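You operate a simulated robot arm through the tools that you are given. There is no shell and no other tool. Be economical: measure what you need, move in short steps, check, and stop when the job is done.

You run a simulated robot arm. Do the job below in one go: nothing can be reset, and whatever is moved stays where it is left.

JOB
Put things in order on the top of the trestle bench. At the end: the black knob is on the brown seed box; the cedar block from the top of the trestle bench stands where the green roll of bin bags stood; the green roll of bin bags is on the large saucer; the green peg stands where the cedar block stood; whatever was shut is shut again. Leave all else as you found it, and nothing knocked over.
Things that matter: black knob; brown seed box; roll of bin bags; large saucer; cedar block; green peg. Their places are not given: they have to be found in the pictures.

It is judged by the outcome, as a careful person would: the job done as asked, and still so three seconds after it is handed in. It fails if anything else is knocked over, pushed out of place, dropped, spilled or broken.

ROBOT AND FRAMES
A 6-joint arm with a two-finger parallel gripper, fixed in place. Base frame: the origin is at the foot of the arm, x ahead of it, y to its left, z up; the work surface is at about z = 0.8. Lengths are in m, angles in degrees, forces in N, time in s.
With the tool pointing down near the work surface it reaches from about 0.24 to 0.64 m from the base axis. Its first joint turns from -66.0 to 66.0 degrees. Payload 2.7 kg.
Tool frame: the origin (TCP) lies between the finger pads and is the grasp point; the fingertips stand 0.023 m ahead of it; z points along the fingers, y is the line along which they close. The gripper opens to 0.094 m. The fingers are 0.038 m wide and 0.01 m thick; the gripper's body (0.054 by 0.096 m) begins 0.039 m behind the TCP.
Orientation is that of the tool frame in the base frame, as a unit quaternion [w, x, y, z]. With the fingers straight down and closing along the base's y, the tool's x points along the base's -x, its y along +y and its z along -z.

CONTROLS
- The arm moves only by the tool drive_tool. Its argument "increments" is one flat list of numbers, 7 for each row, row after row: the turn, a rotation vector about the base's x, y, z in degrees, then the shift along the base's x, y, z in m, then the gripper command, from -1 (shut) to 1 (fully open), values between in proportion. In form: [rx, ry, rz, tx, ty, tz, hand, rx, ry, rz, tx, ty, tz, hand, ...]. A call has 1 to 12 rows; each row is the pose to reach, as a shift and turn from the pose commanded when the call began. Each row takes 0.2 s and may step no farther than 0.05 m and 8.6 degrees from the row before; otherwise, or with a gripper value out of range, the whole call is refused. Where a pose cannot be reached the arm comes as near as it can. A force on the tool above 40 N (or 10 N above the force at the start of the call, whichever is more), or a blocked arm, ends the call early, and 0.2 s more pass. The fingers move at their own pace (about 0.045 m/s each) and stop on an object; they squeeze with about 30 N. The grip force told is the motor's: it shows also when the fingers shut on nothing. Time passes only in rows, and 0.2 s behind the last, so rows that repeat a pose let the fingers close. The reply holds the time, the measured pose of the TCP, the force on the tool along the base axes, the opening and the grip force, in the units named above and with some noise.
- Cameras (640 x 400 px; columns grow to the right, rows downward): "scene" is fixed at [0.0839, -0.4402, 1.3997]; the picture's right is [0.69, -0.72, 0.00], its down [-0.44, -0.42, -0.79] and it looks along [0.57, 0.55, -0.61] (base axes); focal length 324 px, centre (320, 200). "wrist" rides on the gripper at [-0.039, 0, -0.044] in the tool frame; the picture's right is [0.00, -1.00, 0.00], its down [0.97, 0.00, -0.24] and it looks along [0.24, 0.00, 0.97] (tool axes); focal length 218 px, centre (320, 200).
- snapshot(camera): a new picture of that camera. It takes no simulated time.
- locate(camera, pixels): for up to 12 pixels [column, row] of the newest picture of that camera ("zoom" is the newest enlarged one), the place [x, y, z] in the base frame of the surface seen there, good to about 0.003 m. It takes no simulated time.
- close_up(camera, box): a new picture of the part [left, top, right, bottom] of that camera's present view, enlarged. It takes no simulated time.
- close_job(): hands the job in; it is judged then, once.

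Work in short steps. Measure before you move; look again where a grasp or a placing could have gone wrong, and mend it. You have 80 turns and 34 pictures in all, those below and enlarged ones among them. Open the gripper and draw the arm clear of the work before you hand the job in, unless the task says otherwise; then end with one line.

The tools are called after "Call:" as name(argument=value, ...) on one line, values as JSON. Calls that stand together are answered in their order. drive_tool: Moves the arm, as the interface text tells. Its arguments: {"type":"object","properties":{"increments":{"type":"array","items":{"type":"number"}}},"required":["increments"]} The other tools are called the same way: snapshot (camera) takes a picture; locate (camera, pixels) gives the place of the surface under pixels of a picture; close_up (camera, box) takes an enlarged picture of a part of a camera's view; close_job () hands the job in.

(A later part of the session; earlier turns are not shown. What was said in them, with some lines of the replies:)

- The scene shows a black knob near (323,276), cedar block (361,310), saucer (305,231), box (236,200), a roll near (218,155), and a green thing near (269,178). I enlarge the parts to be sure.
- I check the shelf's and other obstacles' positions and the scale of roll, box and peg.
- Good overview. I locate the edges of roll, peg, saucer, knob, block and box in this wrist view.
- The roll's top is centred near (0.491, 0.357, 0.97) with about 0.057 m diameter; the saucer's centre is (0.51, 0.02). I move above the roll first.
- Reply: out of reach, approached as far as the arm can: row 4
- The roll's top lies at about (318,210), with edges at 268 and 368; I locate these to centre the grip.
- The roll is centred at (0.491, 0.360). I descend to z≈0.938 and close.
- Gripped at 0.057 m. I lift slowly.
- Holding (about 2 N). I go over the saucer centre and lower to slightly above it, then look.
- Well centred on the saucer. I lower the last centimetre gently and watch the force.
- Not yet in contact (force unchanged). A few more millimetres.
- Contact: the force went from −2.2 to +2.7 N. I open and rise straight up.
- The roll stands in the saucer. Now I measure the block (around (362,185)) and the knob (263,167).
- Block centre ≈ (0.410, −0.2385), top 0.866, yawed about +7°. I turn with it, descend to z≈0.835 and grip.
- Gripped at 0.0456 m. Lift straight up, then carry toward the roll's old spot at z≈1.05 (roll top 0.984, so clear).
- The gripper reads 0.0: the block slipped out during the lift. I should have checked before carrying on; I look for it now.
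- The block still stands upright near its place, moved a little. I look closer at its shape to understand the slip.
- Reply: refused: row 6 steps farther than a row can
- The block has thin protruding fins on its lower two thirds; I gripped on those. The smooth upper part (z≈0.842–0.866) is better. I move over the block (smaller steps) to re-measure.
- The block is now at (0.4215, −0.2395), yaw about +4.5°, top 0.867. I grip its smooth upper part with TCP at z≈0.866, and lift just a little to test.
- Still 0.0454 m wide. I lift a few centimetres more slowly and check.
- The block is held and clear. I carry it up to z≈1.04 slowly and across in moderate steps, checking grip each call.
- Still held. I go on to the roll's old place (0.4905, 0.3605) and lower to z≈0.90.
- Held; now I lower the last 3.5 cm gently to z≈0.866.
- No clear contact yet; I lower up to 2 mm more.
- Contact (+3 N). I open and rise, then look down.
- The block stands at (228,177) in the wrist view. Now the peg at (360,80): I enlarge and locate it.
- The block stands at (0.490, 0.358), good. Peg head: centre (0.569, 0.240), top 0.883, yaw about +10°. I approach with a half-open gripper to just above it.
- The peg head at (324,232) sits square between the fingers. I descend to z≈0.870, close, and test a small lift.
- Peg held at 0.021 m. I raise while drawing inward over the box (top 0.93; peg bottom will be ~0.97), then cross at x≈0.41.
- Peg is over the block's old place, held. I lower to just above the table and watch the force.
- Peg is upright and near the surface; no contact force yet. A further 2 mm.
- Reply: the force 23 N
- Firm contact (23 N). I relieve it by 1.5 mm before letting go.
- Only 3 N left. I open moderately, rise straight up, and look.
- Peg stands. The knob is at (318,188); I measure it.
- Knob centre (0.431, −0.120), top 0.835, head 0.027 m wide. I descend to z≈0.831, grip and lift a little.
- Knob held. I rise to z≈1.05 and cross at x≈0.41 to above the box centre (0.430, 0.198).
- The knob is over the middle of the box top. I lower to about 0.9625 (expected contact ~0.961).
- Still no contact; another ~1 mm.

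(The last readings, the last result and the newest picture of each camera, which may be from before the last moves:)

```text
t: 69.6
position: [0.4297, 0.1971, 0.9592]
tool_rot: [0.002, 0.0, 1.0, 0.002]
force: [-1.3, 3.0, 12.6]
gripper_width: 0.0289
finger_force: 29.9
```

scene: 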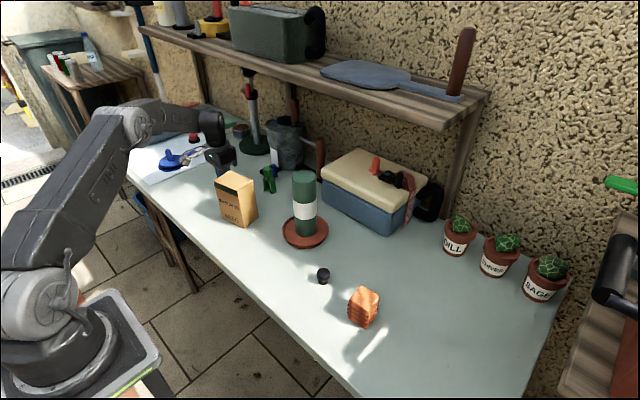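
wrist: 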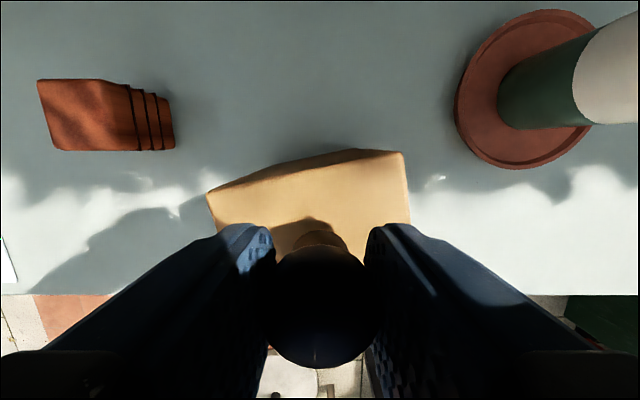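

Contact (12.6 N). I back off 0.8 mm, then open partly and rise.

Call:
drive_tool(increments=[0, 0, 0, 0, 0, 0.0008, -1, 0, 0, 0, 0, 0, 0.0008, -0.3, 0, 0, 0, 0, 0, 0.0008, 0.2, 0, 0, 0, 0, 0, 0.0008, 0.2, 0, 0, 0, 0, 0, 0.0008, 0.2, 0, 0, 0, 0, 0, 0.02, 0.2, 0, 0, 0, 0, 0, 0.05, 0.5, 0, 0, 0, 0, 0, 0.09, 1, 0, 0, 0, -0.03, 0, 0.12, 1, 0, 0, 0, -0.07, 0, 0.14, 1, 0, 0, 0, -0.11, 0, 0.15, 1, 0, 0, 0, -0.13, 0, 0.16, 1])

Call:
snapshot(camera="scene")

Call:
close_up(camera="scene", box=[180, 120, 400, 340])

```text
t: 72.2
position: [0.2988, 0.1942, 1.1204]
tool_rot: [0.0, 0.0, 1.0, 0.001]
force: [0.0, -0.3, -0.2]
gripper_width: 0.0939
finger_force: 0.0
```

```text
5 pictures are left
```

scene: 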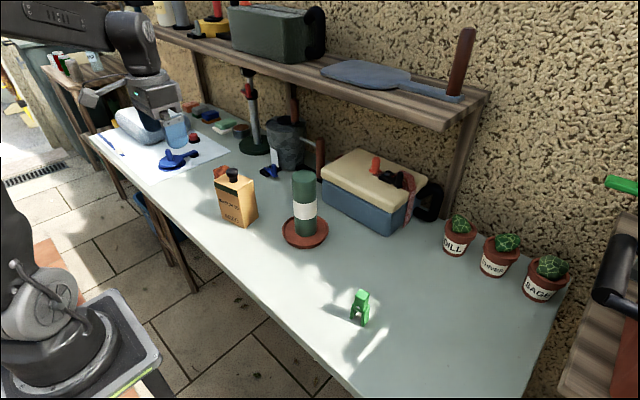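

```text
1.82 times, centred on (290, 230) of scene
```

zoom: 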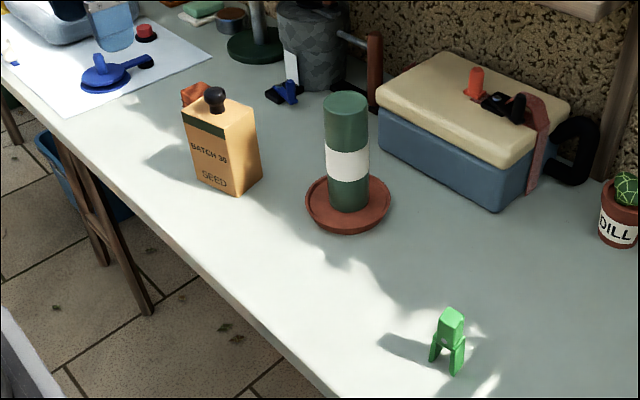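

The pictures show the knob standing on the seed box, the roll upright in the saucer, the block at the roll's old place and the peg at the block's. The blue cool box is shut as before and the arm is clear, so I hand in.

Call:
close_job()

```text
The job is handed in.
```

The job is handed in with all four items where you asked; nothing was knocked over, and nothing had to be opened. The cedar block slipped from the grip once, stayed upright about 1 cm off its spot, and was then regripped and placed.
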